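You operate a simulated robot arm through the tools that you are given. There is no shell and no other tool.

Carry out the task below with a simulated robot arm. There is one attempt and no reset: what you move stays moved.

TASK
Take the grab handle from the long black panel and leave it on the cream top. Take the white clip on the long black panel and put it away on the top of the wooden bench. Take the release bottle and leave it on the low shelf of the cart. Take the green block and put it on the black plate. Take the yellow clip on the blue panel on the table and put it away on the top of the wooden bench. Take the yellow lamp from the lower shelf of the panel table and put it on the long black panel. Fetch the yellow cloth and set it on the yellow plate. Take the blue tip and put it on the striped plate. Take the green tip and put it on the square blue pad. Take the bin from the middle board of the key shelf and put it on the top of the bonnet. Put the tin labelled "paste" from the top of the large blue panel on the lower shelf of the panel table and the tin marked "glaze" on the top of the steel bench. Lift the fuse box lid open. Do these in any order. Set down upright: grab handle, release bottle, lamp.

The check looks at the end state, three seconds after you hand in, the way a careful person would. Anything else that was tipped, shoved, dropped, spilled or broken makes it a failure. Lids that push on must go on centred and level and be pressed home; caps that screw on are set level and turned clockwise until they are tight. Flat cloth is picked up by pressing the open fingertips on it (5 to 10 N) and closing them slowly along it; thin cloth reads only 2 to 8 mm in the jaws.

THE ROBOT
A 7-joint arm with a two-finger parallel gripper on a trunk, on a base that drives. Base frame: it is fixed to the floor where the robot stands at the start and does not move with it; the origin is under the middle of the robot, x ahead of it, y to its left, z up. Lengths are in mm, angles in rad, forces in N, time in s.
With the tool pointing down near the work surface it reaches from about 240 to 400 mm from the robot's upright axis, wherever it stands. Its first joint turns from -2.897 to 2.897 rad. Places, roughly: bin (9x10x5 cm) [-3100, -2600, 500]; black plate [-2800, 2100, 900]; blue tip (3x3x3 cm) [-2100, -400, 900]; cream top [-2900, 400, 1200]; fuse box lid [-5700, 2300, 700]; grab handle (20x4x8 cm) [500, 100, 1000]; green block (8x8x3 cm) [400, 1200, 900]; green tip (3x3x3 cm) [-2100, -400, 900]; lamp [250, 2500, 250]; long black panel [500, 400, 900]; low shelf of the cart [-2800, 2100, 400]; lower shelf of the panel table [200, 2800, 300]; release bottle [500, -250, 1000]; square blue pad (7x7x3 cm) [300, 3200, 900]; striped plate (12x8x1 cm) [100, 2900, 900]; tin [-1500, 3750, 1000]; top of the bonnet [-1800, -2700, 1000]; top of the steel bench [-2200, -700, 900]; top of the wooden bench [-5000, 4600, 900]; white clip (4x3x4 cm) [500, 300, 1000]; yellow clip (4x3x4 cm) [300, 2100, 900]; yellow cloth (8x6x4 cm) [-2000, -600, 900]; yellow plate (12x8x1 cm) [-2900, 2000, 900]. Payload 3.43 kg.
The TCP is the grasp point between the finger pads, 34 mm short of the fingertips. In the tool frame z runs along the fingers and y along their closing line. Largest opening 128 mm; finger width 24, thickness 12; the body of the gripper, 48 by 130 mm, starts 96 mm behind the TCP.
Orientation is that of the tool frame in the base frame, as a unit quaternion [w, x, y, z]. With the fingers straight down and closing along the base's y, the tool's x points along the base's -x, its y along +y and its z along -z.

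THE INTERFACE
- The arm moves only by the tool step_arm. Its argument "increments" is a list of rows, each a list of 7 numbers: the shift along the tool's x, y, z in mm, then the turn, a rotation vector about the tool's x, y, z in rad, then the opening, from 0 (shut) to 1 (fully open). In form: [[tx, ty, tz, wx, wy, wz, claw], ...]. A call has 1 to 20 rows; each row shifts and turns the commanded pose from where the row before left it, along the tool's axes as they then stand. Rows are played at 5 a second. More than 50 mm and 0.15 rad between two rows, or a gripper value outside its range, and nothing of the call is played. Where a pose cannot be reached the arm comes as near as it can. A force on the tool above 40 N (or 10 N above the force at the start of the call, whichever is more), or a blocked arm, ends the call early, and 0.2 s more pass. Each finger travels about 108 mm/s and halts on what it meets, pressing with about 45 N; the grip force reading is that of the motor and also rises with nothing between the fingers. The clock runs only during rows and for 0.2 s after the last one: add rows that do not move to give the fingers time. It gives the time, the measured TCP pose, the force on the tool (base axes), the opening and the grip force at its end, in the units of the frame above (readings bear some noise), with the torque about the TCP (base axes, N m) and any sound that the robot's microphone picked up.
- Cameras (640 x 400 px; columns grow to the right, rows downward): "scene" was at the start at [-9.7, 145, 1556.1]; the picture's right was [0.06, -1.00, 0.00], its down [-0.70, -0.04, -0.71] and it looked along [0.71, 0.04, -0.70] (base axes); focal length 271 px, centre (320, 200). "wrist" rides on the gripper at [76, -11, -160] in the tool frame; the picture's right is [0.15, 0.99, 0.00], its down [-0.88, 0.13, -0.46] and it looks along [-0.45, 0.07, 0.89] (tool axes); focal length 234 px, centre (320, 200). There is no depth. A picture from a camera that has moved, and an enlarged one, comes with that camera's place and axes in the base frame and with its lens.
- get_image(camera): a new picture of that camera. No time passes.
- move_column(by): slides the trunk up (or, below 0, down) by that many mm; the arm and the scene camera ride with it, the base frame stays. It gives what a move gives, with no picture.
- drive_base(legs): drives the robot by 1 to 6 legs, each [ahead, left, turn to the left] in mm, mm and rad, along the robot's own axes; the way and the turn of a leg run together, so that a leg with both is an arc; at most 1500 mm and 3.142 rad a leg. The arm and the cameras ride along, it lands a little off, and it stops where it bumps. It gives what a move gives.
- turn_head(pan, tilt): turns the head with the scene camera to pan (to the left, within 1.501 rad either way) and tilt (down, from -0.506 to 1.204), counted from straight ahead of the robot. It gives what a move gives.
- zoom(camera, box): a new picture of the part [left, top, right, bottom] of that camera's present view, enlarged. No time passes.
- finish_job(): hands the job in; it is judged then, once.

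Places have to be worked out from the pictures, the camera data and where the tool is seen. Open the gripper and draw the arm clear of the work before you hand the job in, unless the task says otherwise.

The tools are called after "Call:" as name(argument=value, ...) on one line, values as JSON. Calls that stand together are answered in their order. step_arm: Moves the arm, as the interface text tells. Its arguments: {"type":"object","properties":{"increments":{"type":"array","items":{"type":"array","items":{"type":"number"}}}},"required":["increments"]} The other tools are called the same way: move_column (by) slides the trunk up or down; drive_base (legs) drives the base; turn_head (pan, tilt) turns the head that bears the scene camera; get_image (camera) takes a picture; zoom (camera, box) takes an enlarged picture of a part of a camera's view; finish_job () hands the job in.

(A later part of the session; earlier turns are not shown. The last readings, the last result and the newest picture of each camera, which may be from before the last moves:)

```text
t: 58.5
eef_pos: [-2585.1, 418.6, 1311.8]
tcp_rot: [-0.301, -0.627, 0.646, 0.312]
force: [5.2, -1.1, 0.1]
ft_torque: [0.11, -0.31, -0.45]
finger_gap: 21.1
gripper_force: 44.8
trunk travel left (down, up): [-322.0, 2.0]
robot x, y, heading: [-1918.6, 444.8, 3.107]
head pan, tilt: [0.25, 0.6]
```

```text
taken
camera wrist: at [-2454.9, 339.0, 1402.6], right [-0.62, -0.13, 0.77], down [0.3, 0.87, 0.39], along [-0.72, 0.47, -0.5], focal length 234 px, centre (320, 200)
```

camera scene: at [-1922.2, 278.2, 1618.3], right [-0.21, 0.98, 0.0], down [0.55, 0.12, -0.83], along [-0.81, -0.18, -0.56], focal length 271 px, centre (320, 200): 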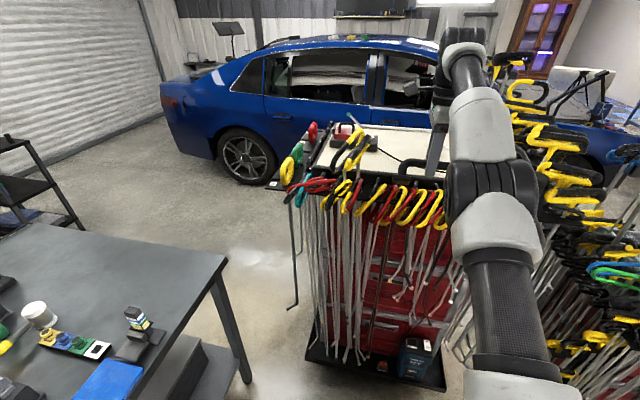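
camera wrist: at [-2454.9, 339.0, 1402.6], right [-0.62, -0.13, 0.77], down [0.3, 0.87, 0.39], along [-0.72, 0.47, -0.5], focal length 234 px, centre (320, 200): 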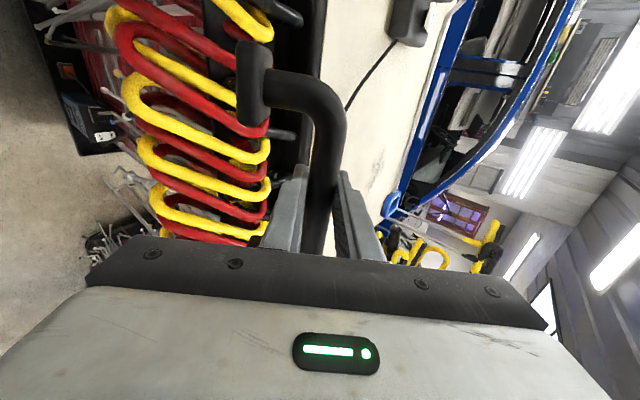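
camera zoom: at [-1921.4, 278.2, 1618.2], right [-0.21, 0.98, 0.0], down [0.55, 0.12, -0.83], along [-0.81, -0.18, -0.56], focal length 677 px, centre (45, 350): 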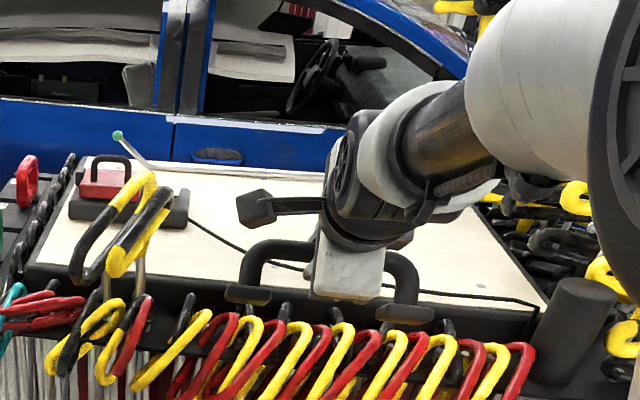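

The force reading shows the feet are touching the hanging tool handles, which stand higher than I judged. I'll withdraw back and up along the tool axis.

Call:
step_arm(increments=[[0, 0, -10, 0, 0, 0, 0], [0, 0, -20, 0, 0, 0, 0], [0, 10, -30, 0, 0, 0, 0], [0, 10, -30, 0, 0, 0, 0], [0, 10, -20, 0, 0, 0, 0], [0, 0, 0, 0, 0, 0, 0]])

Call:
get_image(camera="scene")

Call:
get_image(camera="wrist")

```text
t: 60.0
eef_pos: [-2517.7, 416.6, 1403.6]
tcp_rot: [-0.301, -0.627, 0.647, 0.312]
force: [0.2, 0.4, -1.4]
ft_torque: [-0.06, -0.01, 0.02]
finger_gap: 20.8
gripper_force: 45.2
trunk travel left (down, up): [-322.0, 2.0]
robot x, y, heading: [-1916.9, 440.0, 3.106]
head pan, tilt: [0.25, 0.6]
```

```text
taken
camera scene: at [-1922.2, 278.3, 1618.3], right [-0.21, 0.98, 0.0], down [0.55, 0.12, -0.83], along [-0.81, -0.18, -0.57], focal length 271 px, centre (320, 200)
```

scene: 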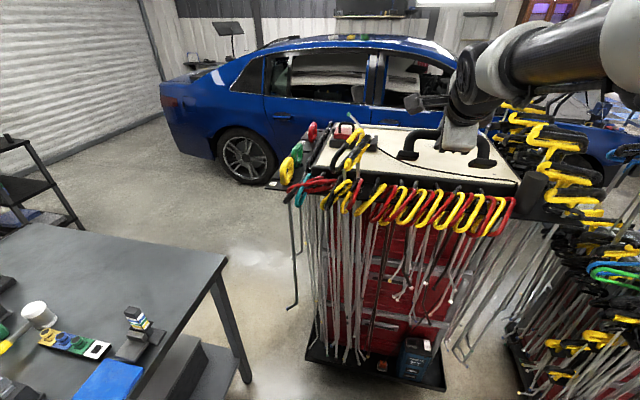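

```text
taken
camera wrist: at [-2388.2, 335.9, 1495.1], right [-0.62, -0.13, 0.77], down [0.3, 0.87, 0.39], along [-0.72, 0.48, -0.5], focal length 234 px, centre (320, 200)
```

wrist: 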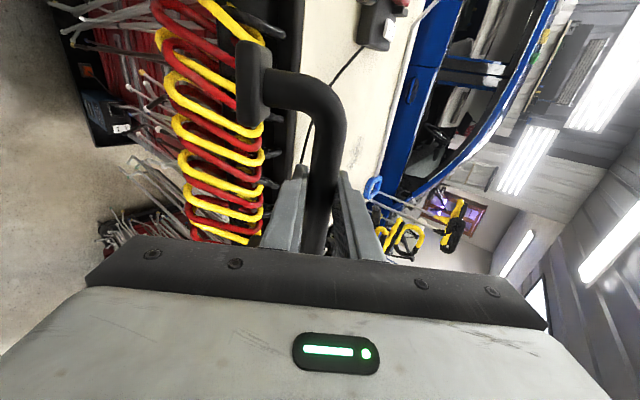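

Free of contact. Zooming to see the handle's present attitude and that the hanging tools are undisturbed.

Call:
zoom(camera="scene", box=[380, 90, 520, 190])

Call:
zoom(camera="scene", box=[270, 110, 530, 300])

```text
4.00 times, centred on (450, 140) of scene
camera zoom: at [-1922.2, 278.3, 1618.3], right [-0.21, 0.98, 0.0], down [0.55, 0.12, -0.83], along [-0.81, -0.18, -0.57], focal length 1083 px, centre (-200, 440)
```

zoom: 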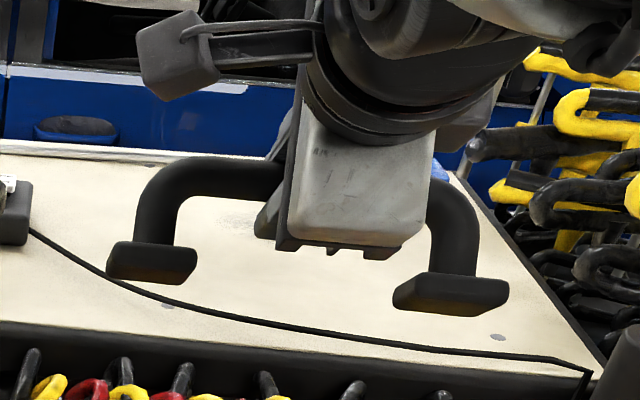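

```text
2.11 times, centred on (400, 205) of scene
camera zoom: at [-1922.2, 278.3, 1618.3], right [-0.21, 0.98, 0.0], down [0.55, 0.12, -0.83], along [-0.81, -0.18, -0.57], focal length 570 px, centre (152, 190)
```

zoom: 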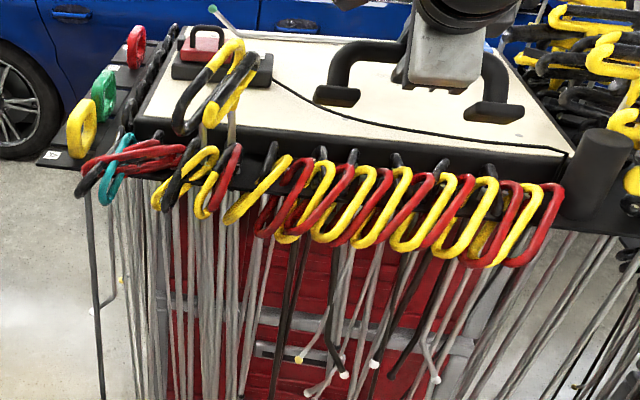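

I'll zoom the wrist view on the foot to judge the handle's angle relative to the tool.

Call:
zoom(camera="wrist", box=[220, 20, 380, 260])

```text
1.67 times, centred on (300, 140) of wrist
camera zoom: at [-2388.2, 335.9, 1495.1], right [-0.62, -0.13, 0.77], down [0.3, 0.87, 0.39], along [-0.72, 0.48, -0.5], focal length 390 px, centre (353, 300)
```

zoom: 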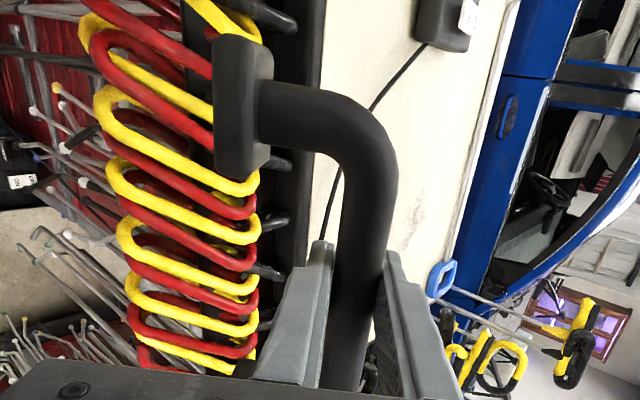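

The hanging tools look unchanged, but the handle is now about 40° off vertical with its feet towards the robot. I'll tilt the gripper further forward (to about 66°) in free air and re-check the feet.

Call:
step_arm(increments=[[0, 0, 0, -0.05, 0, 0, 0], [0, 0, 0, -0.1, 0, 0, 0], [0, 0, 0, -0.1, 0, 0, 0], [0, 0, 0, -0.1, 0, 0, 0], [0, 0, 0, -0.05, 0, 0, 0], [0, 0, 0, 0, 0, 0, 0]])

Call:
zoom(camera="scene", box=[380, 90, 520, 190])

Call:
zoom(camera="wrist", box=[220, 20, 380, 260])

```text
t: 61.4
eef_pos: [-2508.7, 421.3, 1438.8]
tcp_rot: [-0.407, -0.566, 0.6, 0.393]
force: [0.0, 0.7, -1.5]
ft_torque: [-0.03, 0.01, 0.05]
finger_gap: 20.8
gripper_force: 45.0
out of reach, approached as far as the arm can: row 3, 4, 5
trunk travel left (down, up): [-322.0, 2.0]
robot x, y, heading: [-1923.1, 440.9, 3.11]
head pan, tilt: [0.25, 0.6]
```

```text
4.00 times, centred on (450, 140) of scene
camera zoom: at [-1922.1, 278.3, 1618.3], right [-0.21, 0.98, 0.0], down [0.55, 0.12, -0.83], along [-0.81, -0.18, -0.56], focal length 1083 px, centre (-200, 440)
```

zoom: 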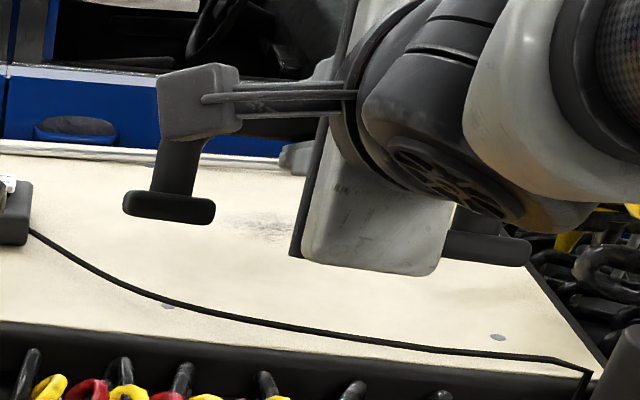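

```text
1.67 times, centred on (300, 140) of wrist
camera zoom: at [-2358.1, 343.0, 1489.9], right [-0.36, -0.1, 0.93], down [0.4, 0.88, 0.25], along [-0.84, 0.46, -0.28], focal length 390 px, centre (353, 300)
```

zoom: 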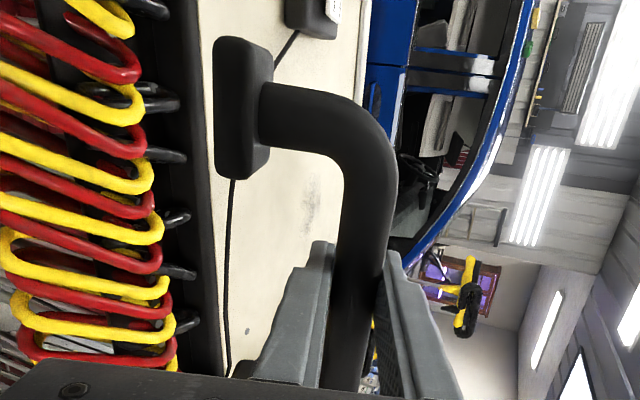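

With the gripper at about 69° forward, the foot is seen edge-on along a 21°-down sight line, so the handle is about 21° off vertical – small enough for the feet to seat flat when set down. I'll drive closer to the trolley with the handle held high (feet ≈1385).

Call:
drive_base(legs=[[120, -20, 0.02], [110, -15, 0.01]])

Call:
get_image(camera="scene")

Call:
get_image(camera="wrist")

```text
t: 63.4
eef_pos: [-2733.5, 440.3, 1439.5]
tcp_rot: [-0.413, -0.576, 0.59, 0.387]
force: [-0.4, -0.6, -0.7]
ft_torque: [-0.03, -0.03, 0.01]
finger_gap: 20.8
gripper_force: 45.3
trunk travel left (down, up): [-322.0, 2.0]
robot x, y, heading: [-2143.6, 478.3, 3.137]
head pan, tilt: [0.25, 0.6]
```

```text
taken
camera scene: at [-2142.8, 316.3, 1618.3], right [-0.25, 0.97, 0.0], down [0.55, 0.14, -0.82], along [-0.8, -0.2, -0.57], focal length 271 px, centre (320, 200)
```

scene: 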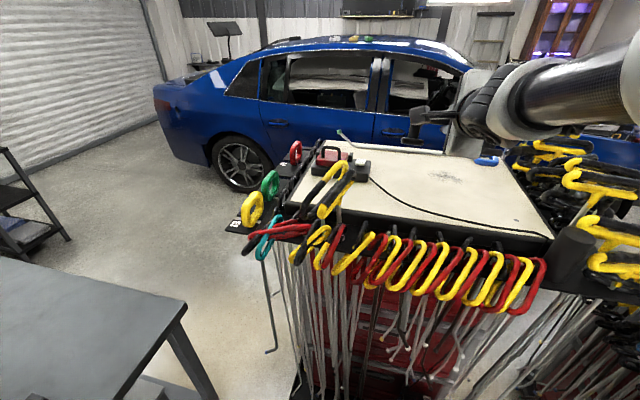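

```text
taken
camera wrist: at [-2580.8, 366.7, 1489.5], right [-0.36, -0.11, 0.93], down [0.37, 0.89, 0.25], along [-0.86, 0.43, -0.28], focal length 234 px, centre (320, 200)
```

wrist: 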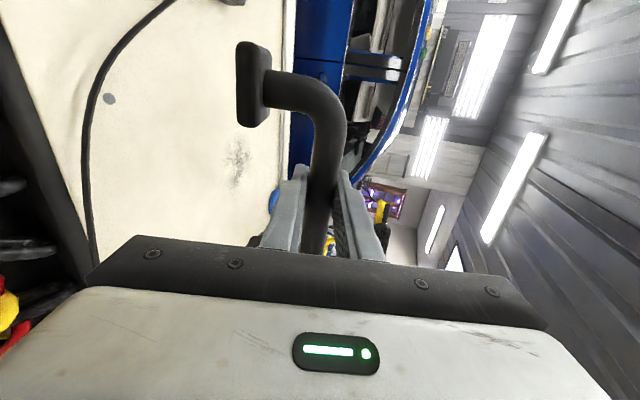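

I'm past the hanging handles; the free area of the cream top is ahead. First extend level by about 105 mm, then check the pose.

Call:
step_arm(increments=[[-4, 9, 25, 0, 0, 0, 0], [-4, 9, 25, 0, 0, 0, 0], [-4, 9, 25, 0, 0, 0, 0], [-4, 9, 25, 0, 0, 0, 0], [0, 0, 0, 0, 0, 0, 0]])

```text
t: 64.6
eef_pos: [-2838.9, 457.4, 1437.2]
tcp_rot: [-0.413, -0.576, 0.59, 0.386]
force: [0.0, 0.8, -1.1]
ft_torque: [-0.05, 0.03, 0.0]
finger_gap: 20.7
gripper_force: 45.6
trunk travel left (down, up): [-322.0, 2.0]
robot x, y, heading: [-2145.9, 479.5, 3.137]
head pan, tilt: [0.25, 0.6]
```

Good. Now I'll level out the 2.5° roll and add a bit more forward tilt, while lowering toward the top.

Call:
step_arm(increments=[[0, 0, 0, 0, -0.016, -0.04, 0], [0, -20, -2, -0.05, 0, 0, 0], [0, -25, -3, -0.05, 0, 0, 0], [0, -25, 0, 0, 0, 0, 0], [0, 0, 0, 0, 0, 0, 0]])

Call:
get_image(camera="scene")

Call:
zoom(camera="scene", box=[340, 80, 540, 240])

```text
t: 65.8
eef_pos: [-2833.6, 453.0, 1403.2]
tcp_rot: [0.391, 0.596, -0.588, -0.383]
force: [0.3, 1.3, -2.1]
ft_torque: [-0.03, -0.03, 0.03]
finger_gap: 20.7
gripper_force: 44.9
out of reach, approached as far as the arm can: row 2, 3, 4
trunk travel left (down, up): [-322.0, 2.0]
robot x, y, heading: [-2142.4, 476.2, 3.14]
head pan, tilt: [0.25, 0.6]
```

```text
taken
camera scene: at [-2142.1, 316.7, 1618.4], right [-0.25, 0.97, 0.0], down [0.55, 0.14, -0.83], along [-0.8, -0.2, -0.56], focal length 271 px, centre (320, 200)
```

scene: 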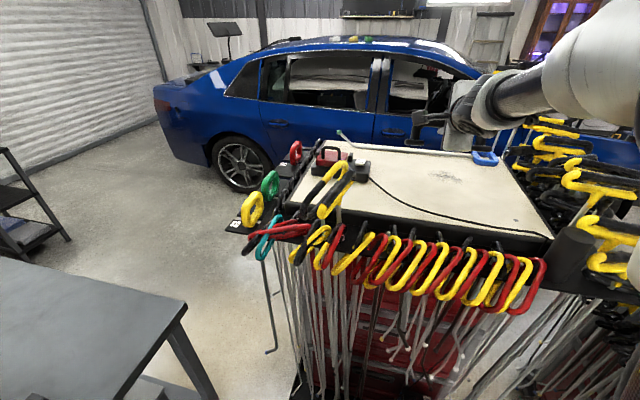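

```text
2.50 times, centred on (440, 160) of scene
camera zoom: at [-2142.1, 316.7, 1618.4], right [-0.25, 0.97, 0.0], down [0.55, 0.14, -0.83], along [-0.8, -0.2, -0.56], focal length 677 px, centre (20, 300)
```

zoom: 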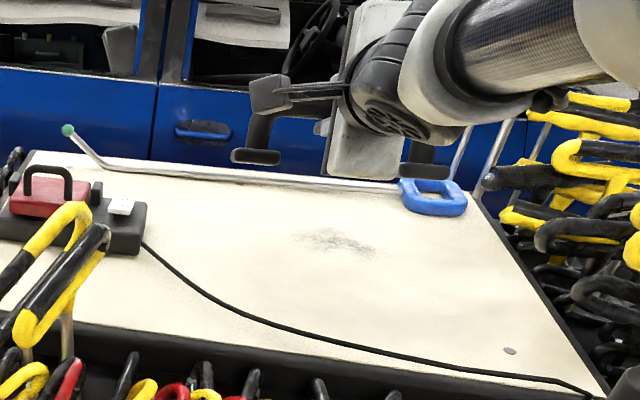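

Roll is level and tilt is about 66°, the arm's limit here. Lowering with the trunk by 95 mm to hover about 25 mm above the top.

Call:
move_column(by=-92)

Call:
zoom(camera="scene", box=[320, 60, 540, 220])

Call:
get_image(camera="wrist")

```text
t: 67.0
eef_pos: [-2831.7, 451.7, 1309.7]
tcp_rot: [0.39, 0.596, -0.588, -0.383]
force: [-0.3, 0.5, -1.7]
ft_torque: [-0.02, -0.01, 0.06]
finger_gap: 20.4
gripper_force: 44.8
trunk travel left (down, up): [-230.0, 94.0]
robot x, y, heading: [-2145.9, 479.0, 3.142]
head pan, tilt: [0.25, 0.6]
```

```text
2.50 times, centred on (430, 140) of scene
camera zoom: at [-2142.0, 316.2, 1526.4], right [-0.25, 0.97, 0.0], down [0.55, 0.14, -0.83], along [-0.8, -0.2, -0.56], focal length 677 px, centre (45, 350)
```

zoom: 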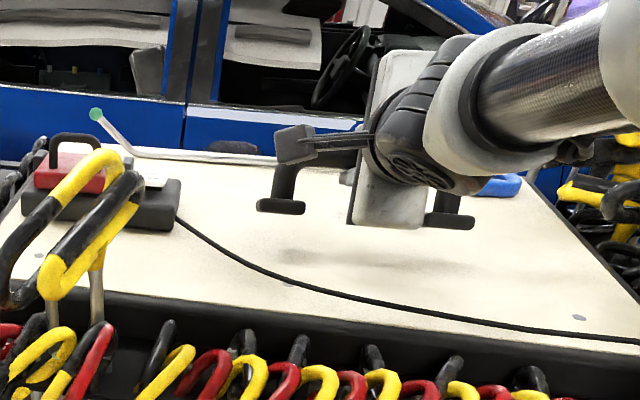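

```text
taken
camera wrist: at [-2680.6, 378.6, 1364.6], right [-0.39, -0.15, 0.91], down [0.35, 0.89, 0.3], along [-0.85, 0.44, -0.3], focal length 234 px, centre (320, 200)
```

wrist: 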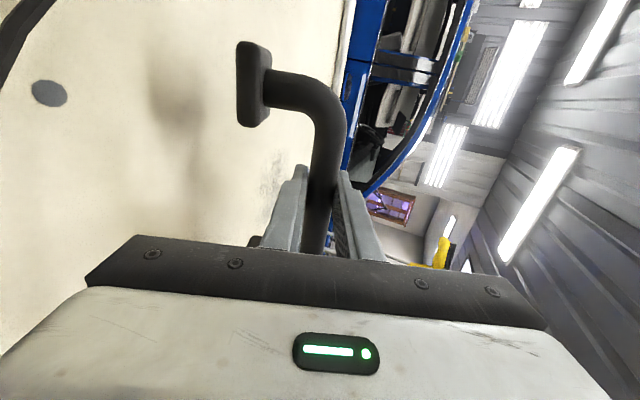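

Feet look near-level and hover just above the top, clear of the cable. I'll lower with small trunk steps and watch the force.

Call:
move_column(by=-14)

Call:
move_column(by=-6)

Call:
zoom(camera="scene", box=[320, 60, 540, 220])

```text
t: 67.7
eef_pos: [-2831.8, 452.3, 1296.7]
tcp_rot: [0.39, 0.596, -0.588, -0.383]
force: [0.0, -0.1, -0.2]
ft_torque: [0.0, -0.01, 0.01]
finger_gap: 20.7
gripper_force: 44.9
trunk travel left (down, up): [-216.0, 108.0]
robot x, y, heading: [-2142.0, 479.5, 3.141]
head pan, tilt: [0.25, 0.6]
```

```text
t: 68.2
eef_pos: [-2832.8, 451.4, 1290.1]
tcp_rot: [0.39, 0.597, -0.587, -0.383]
force: [0.4, -0.7, -1.6]
ft_torque: [0.0, -0.02, -0.03]
finger_gap: 20.7
gripper_force: 45.1
trunk travel left (down, up): [-210.0, 114.0]
robot x, y, heading: [-2145.9, 478.8, 3.142]
head pan, tilt: [0.25, 0.6]
```

```text
2.50 times, centred on (430, 140) of scene
camera zoom: at [-2142.0, 316.2, 1506.3], right [-0.25, 0.97, 0.0], down [0.55, 0.14, -0.83], along [-0.8, -0.2, -0.56], focal length 677 px, centre (45, 350)
```

zoom: 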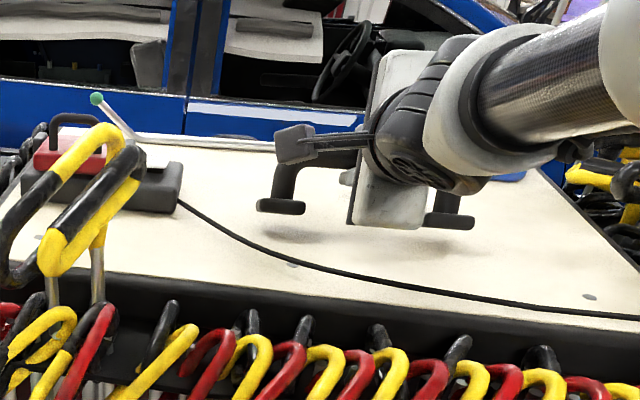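

No contact yet, the shadows are closing in. Continuing down in smaller steps.

Call:
move_column(by=-7)

Call:
move_column(by=-5)

Call:
move_column(by=-4)

Call:
zoom(camera="scene", box=[320, 60, 540, 220])

```text
t: 68.8
eef_pos: [-2831.5, 452.7, 1284.9]
tcp_rot: [0.39, 0.596, -0.588, -0.383]
force: [-1.2, 0.9, -1.6]
ft_torque: [0.0, 0.01, 0.0]
finger_gap: 21.0
gripper_force: 44.9
trunk travel left (down, up): [-203.0, 121.0]
robot x, y, heading: [-2147.7, 477.3, 3.142]
head pan, tilt: [0.25, 0.6]
```

```text
t: 69.3
eef_pos: [-2831.0, 450.5, 1282.0]
tcp_rot: [0.392, 0.596, -0.586, -0.384]
force: [-0.2, -1.5, 11.1]
ft_torque: [0.78, 0.02, 0.02]
finger_gap: 20.8
gripper_force: 44.8
trunk travel left (down, up): [-198.0, 126.0]
robot x, y, heading: [-2142.3, 480.0, 3.141]
head pan, tilt: [0.25, 0.6]
```

```text
t: 69.8
eef_pos: [-2830.9, 451.5, 1281.2]
tcp_rot: [0.394, 0.594, -0.586, -0.386]
force: [-3.5, -0.3, 29.6]
ft_torque: [0.53, 0.25, 0.19]
finger_gap: 21.0
gripper_force: 45.1
trunk travel left (down, up): [-194.0, 130.0]
robot x, y, heading: [-2151.7, 481.1, 3.14]
head pan, tilt: [0.25, 0.6]
```

```text
2.50 times, centred on (430, 140) of scene
camera zoom: at [-2139.7, 316.1, 1490.6], right [-0.25, 0.97, 0.0], down [0.55, 0.14, -0.83], along [-0.8, -0.2, -0.56], focal length 677 px, centre (45, 350)
```

zoom: 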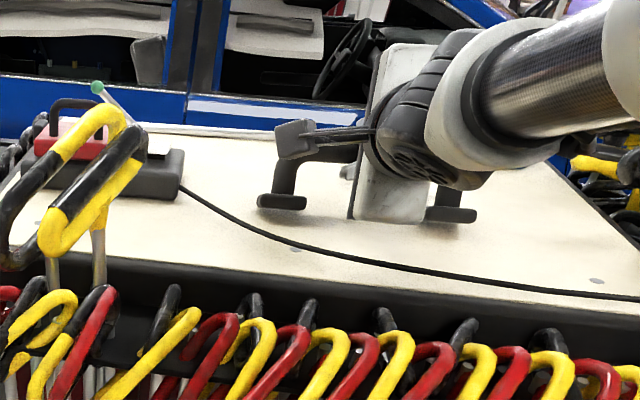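

Contact at TCP z≈1282 (top ≈1226). Rather than force it, I'll ease the pressure and open the fingers slowly: the handle's weight lies behind its front edge, so it will settle flat onto its feet.

Call:
move_column(by=5)

Call:
zoom(camera="scene", box=[340, 80, 480, 180])

```text
t: 70.4
eef_pos: [-2830.7, 451.3, 1280.8]
tcp_rot: [0.391, 0.596, -0.587, -0.384]
force: [-2.5, -2.2, 19.9]
ft_torque: [0.41, 0.18, 0.16]
finger_gap: 20.9
gripper_force: 45.1
trunk travel left (down, up): [-199.0, 125.0]
robot x, y, heading: [-2141.5, 478.5, 3.141]
head pan, tilt: [0.25, 0.6]
```

```text
4.00 times, centred on (410, 130) of scene
camera zoom: at [-2140.4, 315.9, 1495.2], right [-0.25, 0.97, 0.0], down [0.55, 0.14, -0.83], along [-0.8, -0.2, -0.56], focal length 1083 px, centre (-40, 480)
```

zoom: 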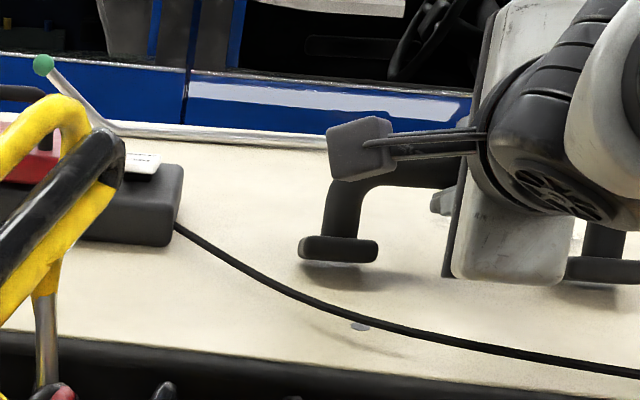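

Still 20 N; easing the trunk a few more millimetres before opening.

Call:
move_column(by=4)

```text
t: 70.9
eef_pos: [-2832.6, 451.9, 1282.1]
tcp_rot: [0.389, 0.597, -0.588, -0.383]
force: [-0.6, -3.1, 6.6]
ft_torque: [0.48, 0.1, 0.13]
finger_gap: 20.7
gripper_force: 45.6
trunk travel left (down, up): [-203.0, 121.0]
robot x, y, heading: [-2144.3, 477.8, 3.139]
head pan, tilt: [0.25, 0.6]
```

Opening the fingers slowly now without moving the arm.

Call:
step_arm(increments=[[0, 0, 0, 0, 0, 0, 0.16], [0, 0, 0, 0, 0, 0, 0.17], [0, 0, 0, 0, 0, 0, 0.18], [0, 0, 0, 0, 0, 0, 0.19], [0, 0, 0, 0, 0, 0, 0.2], [0, 0, 0, 0, 0, 0, 0.22], [0, 0, 0, 0, 0, 0, 0.24], [0, 0, 0, 0, 0, 0, 0.26], [0, 0, 0, 0, 0, 0, 0.28], [0, 0, 0, 0, 0, 0, 0.3], [0, 0, 0, 0, 0, 0, 0.3]])

Call:
zoom(camera="scene", box=[340, 80, 480, 180])

Call:
get_image(camera="wrist")

```text
t: 73.3
eef_pos: [-2832.6, 452.7, 1283.0]
tcp_rot: [0.39, 0.596, -0.588, -0.383]
force: [0.4, 0.0, -1.1]
ft_torque: [0.02, 0.07, 0.01]
finger_gap: 38.8
gripper_force: 0.9
trunk travel left (down, up): [-203.0, 121.0]
robot x, y, heading: [-2142.1, 477.1, 3.143]
head pan, tilt: [0.25, 0.6]
```

```text
4.00 times, centred on (410, 130) of scene
camera zoom: at [-2141.9, 316.2, 1499.3], right [-0.25, 0.97, 0.0], down [0.55, 0.14, -0.83], along [-0.8, -0.2, -0.56], focal length 1083 px, centre (-40, 480)
```

zoom: 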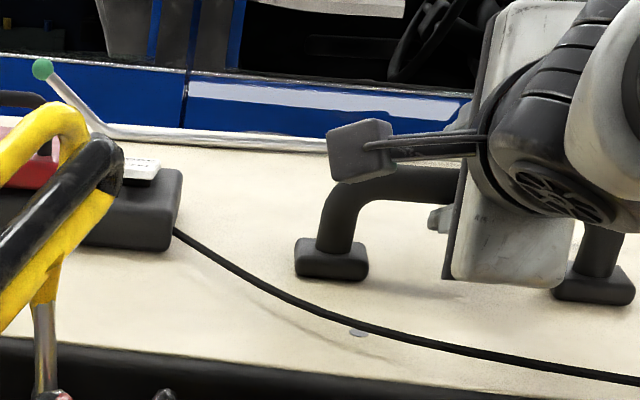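

```text
taken
camera wrist: at [-2680.6, 378.6, 1337.5], right [-0.39, -0.15, 0.91], down [0.35, 0.89, 0.3], along [-0.85, 0.44, -0.3], focal length 234 px, centre (320, 200)
```

wrist: 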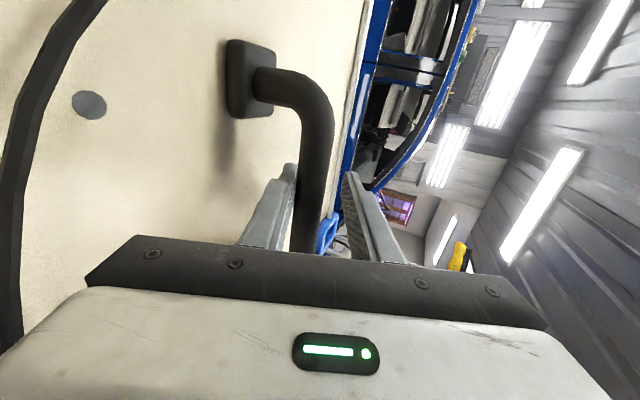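

The handle settled flat and upright on its feet. I'll open a little more and withdraw straight back along the tool axis.

Call:
step_arm(increments=[[0, 0, 0, 0, 0, 0, 0.34], [0, 0, 0, 0, 0, 0, 0.38], [0, 1, -5, 0, 0, 0, 0.38], [0, 0, -10, 0, 0, 0, 0.38], [0, 0, -15, 0, 0, 0, 0.38], [0, 0, -25, 0, 0, 0, 0.38], [0, 0, -25, 0, 0, 0, 0.38], [0, 0, -25, 0, 0, 0, 0.38], [0, 0, 0, 0, 0, 0, 0.38]])

Call:
zoom(camera="scene", box=[320, 60, 540, 220])

```text
t: 75.3
eef_pos: [-2737.3, 455.4, 1326.2]
tcp_rot: [0.39, 0.596, -0.589, -0.383]
force: [0.2, -0.7, 0.0]
ft_torque: [-0.01, -0.04, 0.01]
finger_gap: 48.7
gripper_force: 0.0
trunk travel left (down, up): [-203.0, 121.0]
robot x, y, heading: [-2144.2, 477.1, 3.143]
head pan, tilt: [0.25, 0.6]
```

```text
2.50 times, centred on (430, 140) of scene
camera zoom: at [-2141.7, 316.1, 1499.3], right [-0.25, 0.97, 0.0], down [0.55, 0.14, -0.83], along [-0.8, -0.2, -0.56], focal length 677 px, centre (45, 350)
```

zoom: 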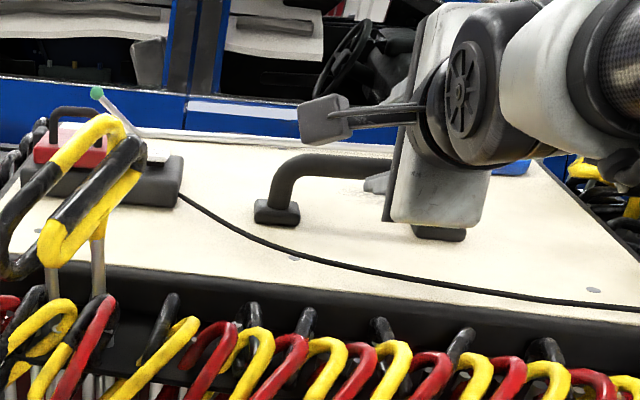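

The handle stands upright on the cream top, clear of the cable. Raising the trunk, backing away, then bringing the tool upright again.

Call:
move_column(by=115)

Call:
drive_base(legs=[[-450, 0, 0]])

Call:
step_arm(increments=[[0, 0, -20, 0.14, 0, 0, 0.5], [0, 0, -20, 0.14, 0, 0, 0.7], [0, 0, 0, 0.14, 0, 0, 1], [0, 0, 0, 0.14, 0, 0, 1], [0, 0, 0, 0.14, 0, 0, 1], [0, 0, 0, 0.14, 0, 0, 1], [0, 0, 0, 0.14, 0, 0, 1], [0, 0, 0, 0.14, 0, 0, 1], [0, 0, 0, 0, 0, 0, 1]])

Call:
get_image(camera="scene")

```text
t: 76.8
eef_pos: [-2738.7, 455.2, 1441.3]
tcp_rot: [0.391, 0.596, -0.587, -0.383]
force: [0.4, -0.1, 0.3]
ft_torque: [-0.01, -0.01, 0.03]
finger_gap: 48.9
gripper_force: 0.1
trunk travel left (down, up): [-318.0, 6.0]
robot x, y, heading: [-2144.9, 477.7, 3.14]
head pan, tilt: [0.25, 0.6]
```

```text
t: 79.5
eef_pos: [-2289.5, 454.8, 1441.5]
tcp_rot: [0.39, 0.595, -0.589, -0.383]
force: [0.3, 0.0, -0.1]
ft_torque: [0.05, 0.03, 0.02]
finger_gap: 48.7
gripper_force: 0.1
trunk travel left (down, up): [-318.0, 6.0]
robot x, y, heading: [-1694.9, 477.2, 3.141]
head pan, tilt: [0.25, 0.6]
```

```text
t: 81.5
eef_pos: [-2255.4, 455.1, 1461.7]
tcp_rot: [0.013, 0.712, -0.702, -0.012]
force: [-0.8, -0.4, -0.1]
ft_torque: [-0.02, 0.01, -0.02]
finger_gap: 128.0
gripper_force: 0.0
trunk travel left (down, up): [-318.0, 6.0]
robot x, y, heading: [-1698.0, 476.3, 3.136]
head pan, tilt: [0.25, 0.6]
```

```text
taken
camera scene: at [-1694.6, 315.5, 1614.3], right [-0.24, 0.97, 0.0], down [0.55, 0.14, -0.83], along [-0.8, -0.2, -0.56], focal length 271 px, centre (320, 200)
```

scene: 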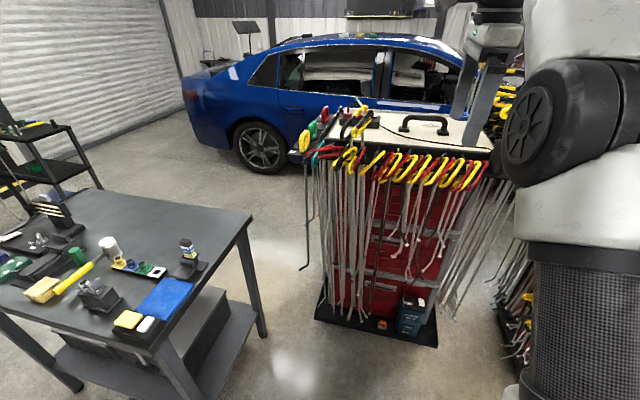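

The handle stands well. Now the steel bench: zooming on its objects to identify the cloth and tips.

Call:
zoom(camera="scene", box=[0, 200, 220, 360])

```text
2.50 times, centred on (110, 280) of scene
camera zoom: at [-1694.6, 315.5, 1614.3], right [-0.24, 0.97, 0.0], down [0.55, 0.14, -0.83], along [-0.8, -0.2, -0.56], focal length 677 px, centre (845, 0)
```

zoom: 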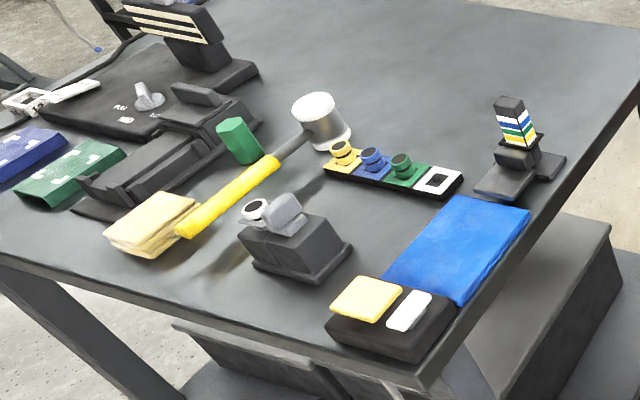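

The folded yellow cloth is near (−2008, −646), the tips on their tray near (−2153, −454/−408). I'll bring the arm to a compact pose and drive in front of the cloth.

Call:
step_arm(increments=[[0, -16, 33, 0.036, 0, 0, 1], [0, -16, 33, 0, 0, 0, 1], [0, -16, 33, 0, 0, 0, 1], [0, -16, 33, 0, 0, 0, 1], [0, -16, 33, 0, 0, 0, 1], [0, -16, 33, 0, 0, 0, 1], [0, -16, 33, 0, 0, 0, 1], [0, -16, 33, 0, 0, 0, 1], [0, 0, 0, 0, 0, 0, 1]])

Call:
drive_base(legs=[[-150, 0, 0.005], [0, 1115, 0]])

Call:
get_image(camera="wrist")

Call:
turn_head(pan=0.0, tilt=0.9)

Call:
get_image(camera="scene")

```text
t: 83.5
eef_pos: [-2128.7, 456.9, 1194.3]
tcp_rot: [0.001, 0.712, -0.702, -0.001]
force: [1.1, 0.4, -0.1]
ft_torque: [-0.04, -0.03, 0.01]
finger_gap: 128.0
gripper_force: 0.0
trunk travel left (down, up): [-318.0, 6.0]
robot x, y, heading: [-1694.7, 475.2, 3.143]
head pan, tilt: [0.25, 0.6]
```

```text
t: 95.6
eef_pos: [-1989.3, -667.1, 1195.5]
tcp_rot: [-0.002, -0.705, 0.709, 0.0]
force: [-0.1, 0.0, 0.0]
ft_torque: [0.01, 0.01, 0.0]
finger_gap: 128.1
gripper_force: 0.0
trunk travel left (down, up): [-318.0, 6.0]
robot x, y, heading: [-1556.0, -651.8, 3.12]
head pan, tilt: [0.25, 0.6]
```

```text
taken
camera wrist: at [-1978.5, -742.7, 1353.8], right [-0.99, -0.14, 0.0], down [-0.13, 0.88, 0.45], along [-0.07, 0.45, -0.89], focal length 234 px, centre (320, 200)
```

wrist: 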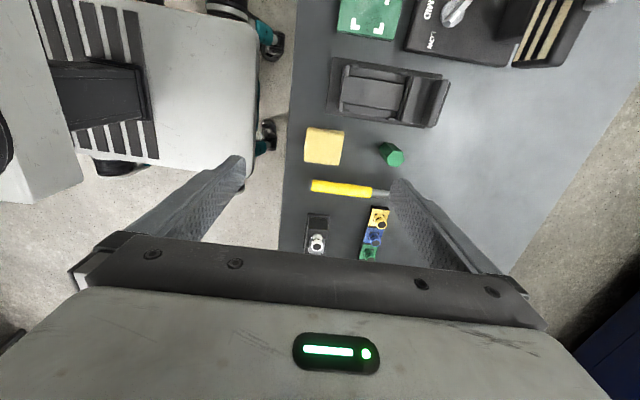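

```text
t: 96.4
eef_pos: [-1989.6, -665.9, 1193.1]
tcp_rot: [-0.001, -0.705, 0.709, 0.0]
force: [-0.4, 0.4, 0.0]
ft_torque: [0.04, 0.01, -0.01]
finger_gap: 128.1
gripper_force: 0.1
trunk travel left (down, up): [-318.0, 6.0]
robot x, y, heading: [-1557.6, -657.2, 3.12]
head pan, tilt: [0.0, 0.901]
```

```text
taken
camera scene: at [-1547.3, -795.7, 1589.5], right [0.02, 1.0, 0.0], down [0.78, -0.02, -0.62], along [-0.62, 0.01, -0.78], focal length 271 px, centre (320, 200)
```

scene: 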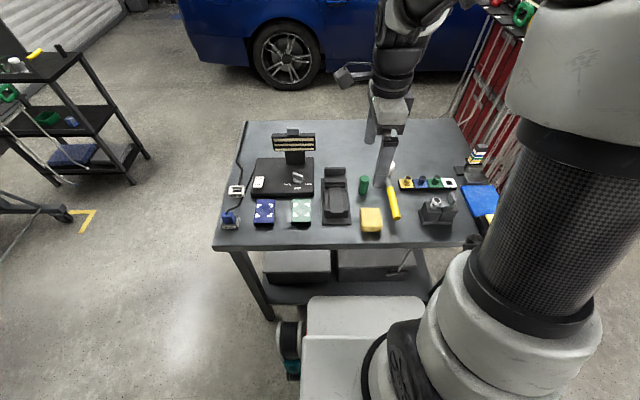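

The cloth lies at about (−2003, −637) with free space in front and behind, so the present finger direction (along x) suits. I'll centre over it and lower the trunk by 180 for a closer look.

Call:
step_arm(increments=[[-15, 7, 0, 0, 0, 0, 1], [-14, 6, 0, 0, 0, 0, 1], [0, 0, 0, 0, 0, 0, 1]])

Call:
move_column(by=-180)

Call:
get_image(camera="wrist")

Call:
get_image(camera="scene")

```text
t: 97.2
eef_pos: [-2004.4, -638.9, 1192.9]
tcp_rot: [-0.002, -0.706, 0.709, 0.0]
force: [0.3, 0.3, 0.0]
ft_torque: [0.0, -0.02, -0.02]
finger_gap: 128.0
gripper_force: 0.0
trunk travel left (down, up): [-318.0, 6.0]
robot x, y, heading: [-1558.4, -656.0, 3.12]
head pan, tilt: [0.0, 0.901]
```

```text
t: 99.2
eef_pos: [-2004.3, -637.8, 1013.9]
tcp_rot: [-0.002, -0.706, 0.709, 0.0]
force: [-0.2, 0.3, -0.1]
ft_torque: [-0.01, -0.01, -0.02]
finger_gap: 128.0
gripper_force: 0.0
trunk travel left (down, up): [-138.0, 186.0]
robot x, y, heading: [-1560.0, -654.3, 3.121]
head pan, tilt: [0.0, 0.901]
```

```text
taken
camera wrist: at [-1992.6, -713.8, 1173.1], right [-0.99, -0.14, 0.0], down [-0.13, 0.88, 0.45], along [-0.07, 0.45, -0.89], focal length 234 px, centre (320, 200)
```

wrist: 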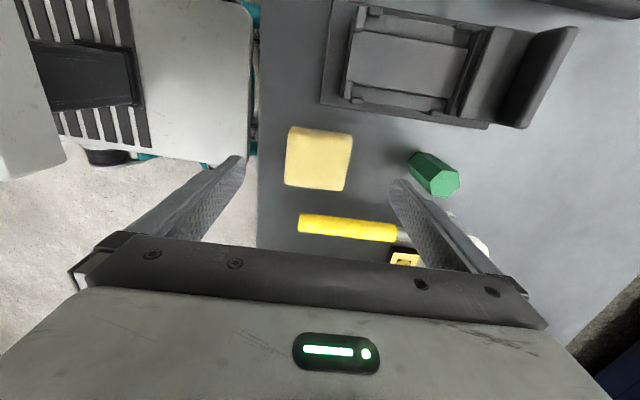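

```text
taken
camera scene: at [-1547.2, -795.7, 1409.6], right [0.02, 1.0, 0.0], down [0.78, -0.02, -0.62], along [-0.62, 0.01, -0.78], focal length 271 px, centre (320, 200)
```

scene: 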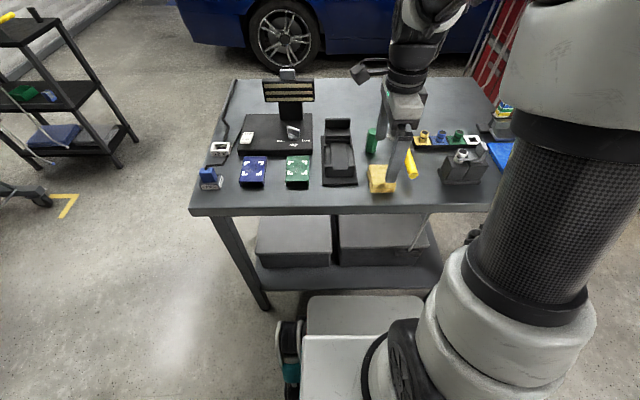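

The cloth is centred under the tool and aligned with it. Lowering the trunk another 78 mm so the fingers straddle it.

Call:
move_column(by=-78)

Call:
get_image(camera="wrist")

Call:
zoom(camera="scene", box=[330, 90, 450, 200])

```text
t: 100.4
eef_pos: [-2002.8, -636.9, 935.6]
tcp_rot: [-0.002, -0.705, 0.709, 0.0]
force: [-0.2, -0.2, -0.3]
ft_torque: [-0.02, 0.01, -0.02]
finger_gap: 128.1
gripper_force: 0.0
trunk travel left (down, up): [-60.0, 264.0]
robot x, y, heading: [-1556.4, -658.7, 3.121]
head pan, tilt: [0.0, 0.901]
```

```text
taken
camera wrist: at [-1992.6, -713.8, 1095.2], right [-0.99, -0.14, 0.0], down [-0.13, 0.88, 0.45], along [-0.07, 0.45, -0.89], focal length 234 px, centre (320, 200)
```

wrist: 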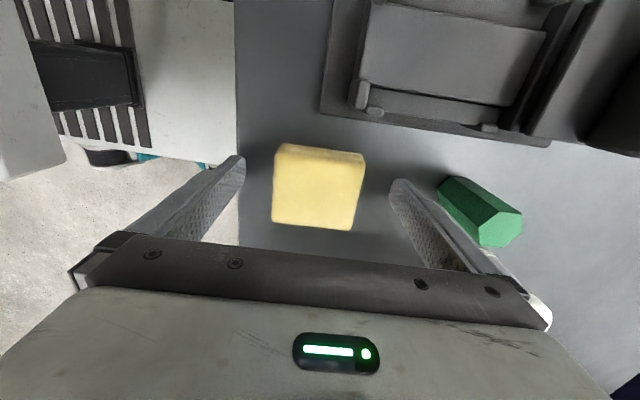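

```text
3.64 times, centred on (390, 145) of scene
camera zoom: at [-1547.2, -795.7, 1331.6], right [0.02, 1.0, 0.0], down [0.78, -0.02, -0.62], along [-0.62, 0.01, -0.78], focal length 985 px, centre (66, 400)
```

zoom: 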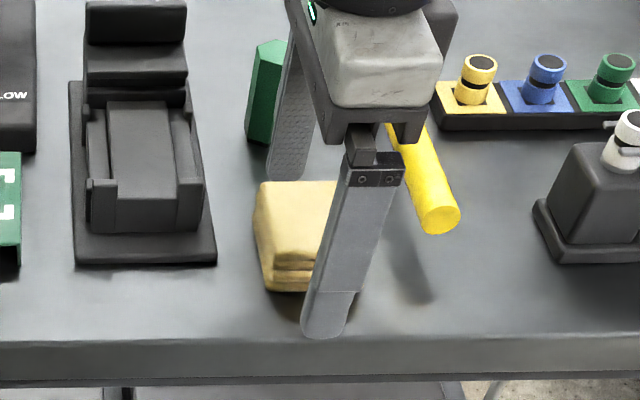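

Fingertips straddle the cloth just above the bench. Going a few millimetres lower with force monitoring, then closing slowly.

Call:
step_arm(increments=[[0, 0, 3, 0, 0, 0, 1], [0, 0, 3, 0, 0, 0, 1], [0, 0, 3, 0, 0, 0, 1], [0, 0, 0, 0, 0, 0, 0.8], [0, 0, 0, 0, 0, 0, 0.65], [0, 0, 0, 0, 0, 0, 0.6], [0, 0, 0, 0, 0, 0, 0.55], [0, 0, 0, 0, 0, 0, 0.5], [0, 0, 0, 0, 0, 0, 0.45], [0, 0, 0, 0, 0, 0, 0.4], [0, 0, 0, 0, 0, 0, 0.35]])

Call:
get_image(camera="wrist")

```text
t: 101.0
eef_pos: [-2002.9, -638.6, 934.2]
tcp_rot: [-0.004, -0.706, 0.708, 0.002]
force: [6.7, -0.7, 21.4]
ft_torque: [0.19, -1.65, -0.08]
finger_gap: 128.4
gripper_force: 0.0
trunk travel left (down, up): [-60.0, 264.0]
robot x, y, heading: [-1557.5, -657.4, 3.124]
head pan, tilt: [0.0, 0.901]
stopped in row 3: the force on the tool passed its limit at 46 N (the readings are from after the stop); the commanded pose is now the measured one
```

```text
taken
camera wrist: at [-1991.5, -713.9, 1094.2], right [-0.99, -0.14, 0.01], down [-0.12, 0.88, 0.46], along [-0.07, 0.45, -0.89], focal length 234 px, centre (320, 200)
```

wrist: 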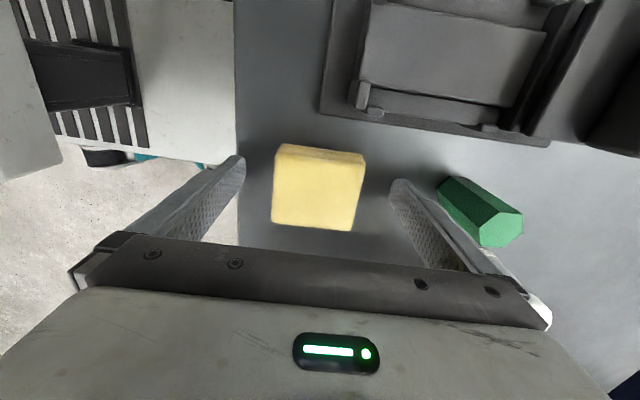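

The tips touch the bench at z=900, so that's the bench top. Raising 4 mm and closing slowly on the cloth.

Call:
step_arm(increments=[[0, 0, -4, 0, 0, 0, 1], [0, 0, 0, 0, 0, 0, 0.85], [0, 0, 0, 0, 0, 0, 0.7], [0, 0, 0, 0, 0, 0, 0.6], [0, 0, 0, 0, 0, 0, 0.55], [0, 0, 0, 0, 0, 0, 0.5], [0, 0, 0, 0, 0, 0, 0.45], [0, 0, 0, 0, 0, 0, 0.4], [0, 0, 0, 0, 0, 0, 0.35], [0, 0, 0, 0, 0, 0, 0.3], [0, 0, 0, 0, 0, 0, 0.3]])

Call:
get_image(camera="wrist")

```text
t: 103.4
eef_pos: [-2004.4, -637.5, 936.9]
tcp_rot: [-0.003, -0.705, 0.709, 0.001]
force: [-0.3, -0.7, -0.4]
ft_torque: [-0.02, -0.02, 0.02]
finger_gap: 68.3
gripper_force: 44.9
trunk travel left (down, up): [-60.0, 264.0]
robot x, y, heading: [-1553.9, -658.0, 3.126]
head pan, tilt: [0.0, 0.901]
```

```text
taken
camera wrist: at [-1993.6, -713.9, 1096.2], right [-0.99, -0.14, 0.01], down [-0.12, 0.88, 0.45], along [-0.07, 0.45, -0.89], focal length 234 px, centre (320, 200)
```

wrist: 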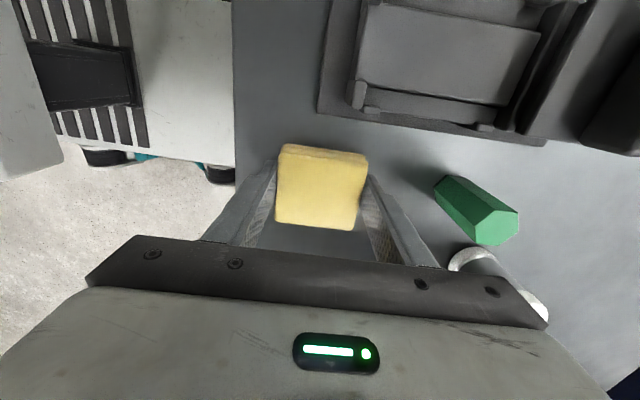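

Gripped at 68 mm as a firm folded stack. Lifting.

Call:
move_column(by=120)

Call:
get_image(camera="wrist")

```text
t: 104.9
eef_pos: [-2005.6, -637.5, 1056.4]
tcp_rot: [-0.003, -0.705, 0.71, 0.002]
force: [-1.0, -0.4, -0.1]
ft_torque: [-0.01, 0.03, 0.01]
finger_gap: 68.5
gripper_force: 44.7
trunk travel left (down, up): [-180.0, 144.0]
robot x, y, heading: [-1555.3, -655.7, 3.121]
head pan, tilt: [0.0, 0.901]
```

```text
taken
camera wrist: at [-1993.6, -713.9, 1216.1], right [-0.99, -0.14, 0.01], down [-0.12, 0.88, 0.45], along [-0.07, 0.45, -0.89], focal length 234 px, centre (320, 200)
```

wrist: 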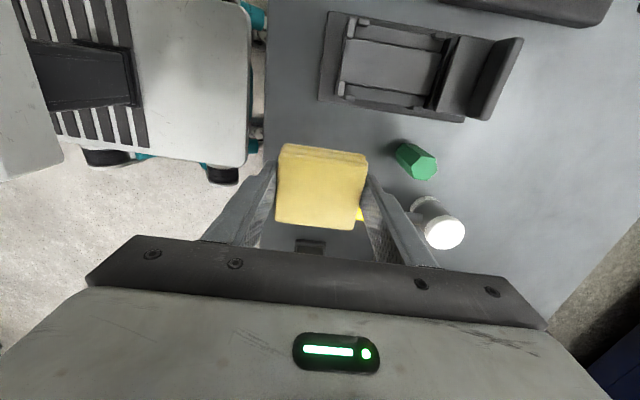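

The cloth is held. Raising further and driving along the open aisle toward the cart near (−2800, 2100).

Call:
move_column(by=130)

Call:
drive_base(legs=[[-100, 0, 0.02], [0, -1350, 0], [0, -1300, 0]])

Call:
turn_head(pan=0.0, tilt=0.45)

Call:
get_image(camera="scene")

Call:
get_image(camera="wrist")

```text
t: 106.5
eef_pos: [-2005.5, -637.1, 1186.1]
tcp_rot: [-0.002, -0.705, 0.709, 0.002]
force: [0.2, -0.1, -0.2]
ft_torque: [0.02, 0.0, -0.04]
finger_gap: 68.3
gripper_force: 44.9
trunk travel left (down, up): [-310.0, 14.0]
robot x, y, heading: [-1556.3, -652.4, 3.123]
head pan, tilt: [0.0, 0.901]
```

```text
t: 132.3
eef_pos: [-1869.2, 1965.6, 1186.7]
tcp_rot: [-0.003, -0.704, 0.71, 0.002]
force: [-0.3, 0.5, 0.3]
ft_torque: [-0.02, 0.02, -0.01]
finger_gap: 68.6
gripper_force: 44.9
trunk travel left (down, up): [-310.0, 14.0]
robot x, y, heading: [-1419.9, 1945.7, 3.118]
head pan, tilt: [0.0, 0.901]
```

```text
t: 133.2
eef_pos: [-1869.5, 1966.7, 1186.9]
tcp_rot: [-0.002, -0.704, 0.71, 0.002]
force: [0.1, -0.5, -1.1]
ft_torque: [-0.01, 0.0, 0.01]
finger_gap: 68.5
gripper_force: 44.7
trunk travel left (down, up): [-310.0, 14.0]
robot x, y, heading: [-1415.5, 1946.3, 3.118]
head pan, tilt: [0.0, 0.45]
```

```text
taken
camera scene: at [-1428.1, 1806.4, 1619.8], right [0.03, 1.0, 0.0], down [0.44, -0.01, -0.9], along [-0.9, 0.02, -0.44], focal length 271 px, centre (320, 200)
```

scene: 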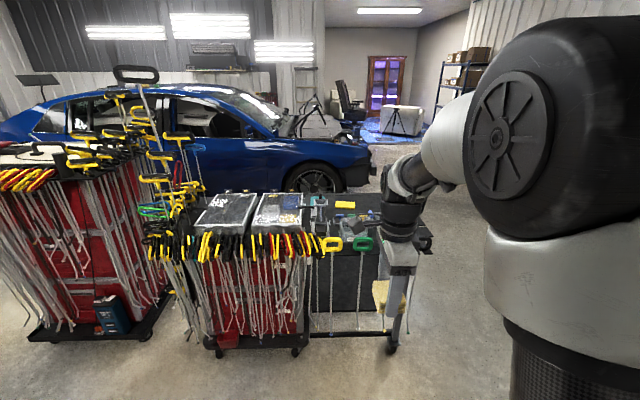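

```text
taken
camera wrist: at [-1857.7, 1889.7, 1346.1], right [-0.99, -0.14, 0.01], down [-0.12, 0.88, 0.45], along [-0.07, 0.45, -0.89], focal length 234 px, centre (320, 200)
```

wrist: 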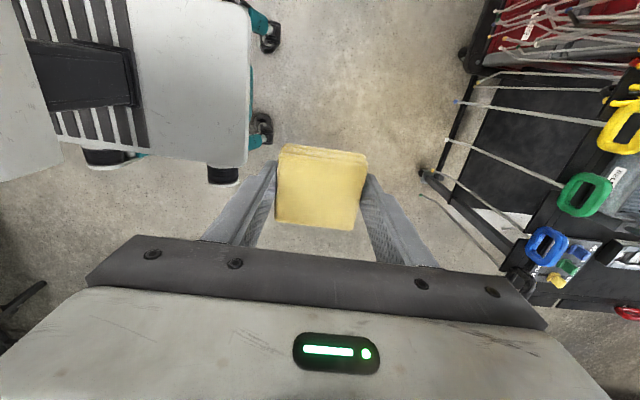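

The cart's right-hand part is an open frame with a top. Zooming to find the yellow and black plates and the low shelf.

Call:
zoom(camera="scene", box=[180, 170, 440, 360])

Call:
turn_head(pan=-0.3, tilt=0.45)

Call:
zoom(camera="scene", box=[60, 150, 380, 360])

```text
2.11 times, centred on (310, 265) of scene
camera zoom: at [-1428.1, 1806.4, 1619.8], right [0.03, 1.0, 0.0], down [0.44, -0.01, -0.9], along [-0.9, 0.02, -0.44], focal length 570 px, centre (341, 63)
```

zoom: 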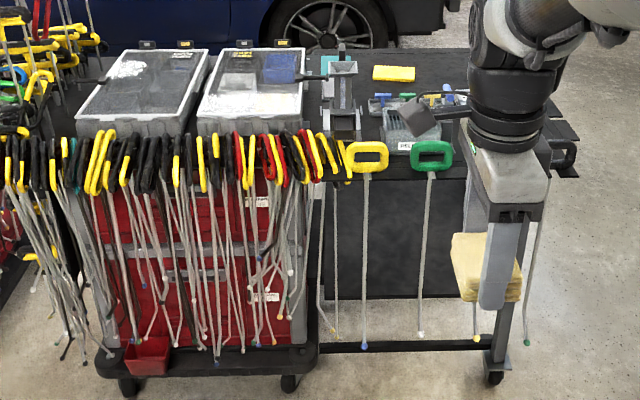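

```text
t: 134.0
eef_pos: [-1869.0, 1966.2, 1186.8]
tcp_rot: [-0.002, -0.704, 0.711, 0.002]
force: [0.0, -1.0, -0.6]
ft_torque: [-0.01, 0.02, 0.01]
finger_gap: 68.6
gripper_force: 44.3
trunk travel left (down, up): [-310.0, 14.0]
robot x, y, heading: [-1423.2, 1943.6, 3.112]
head pan, tilt: [-0.3, 0.45]
```

```text
1.90 times, centred on (220, 255) of scene
camera zoom: at [-1423.3, 1833.4, 1619.8], right [0.32, 0.95, 0.0], down [0.41, -0.14, -0.9], along [-0.85, 0.29, -0.44], focal length 516 px, centre (510, 95)
```

zoom: 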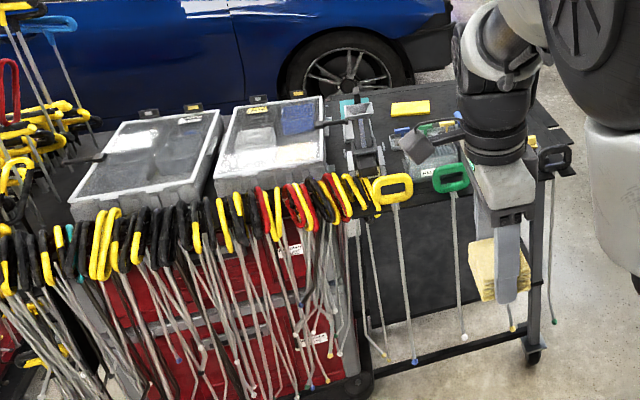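

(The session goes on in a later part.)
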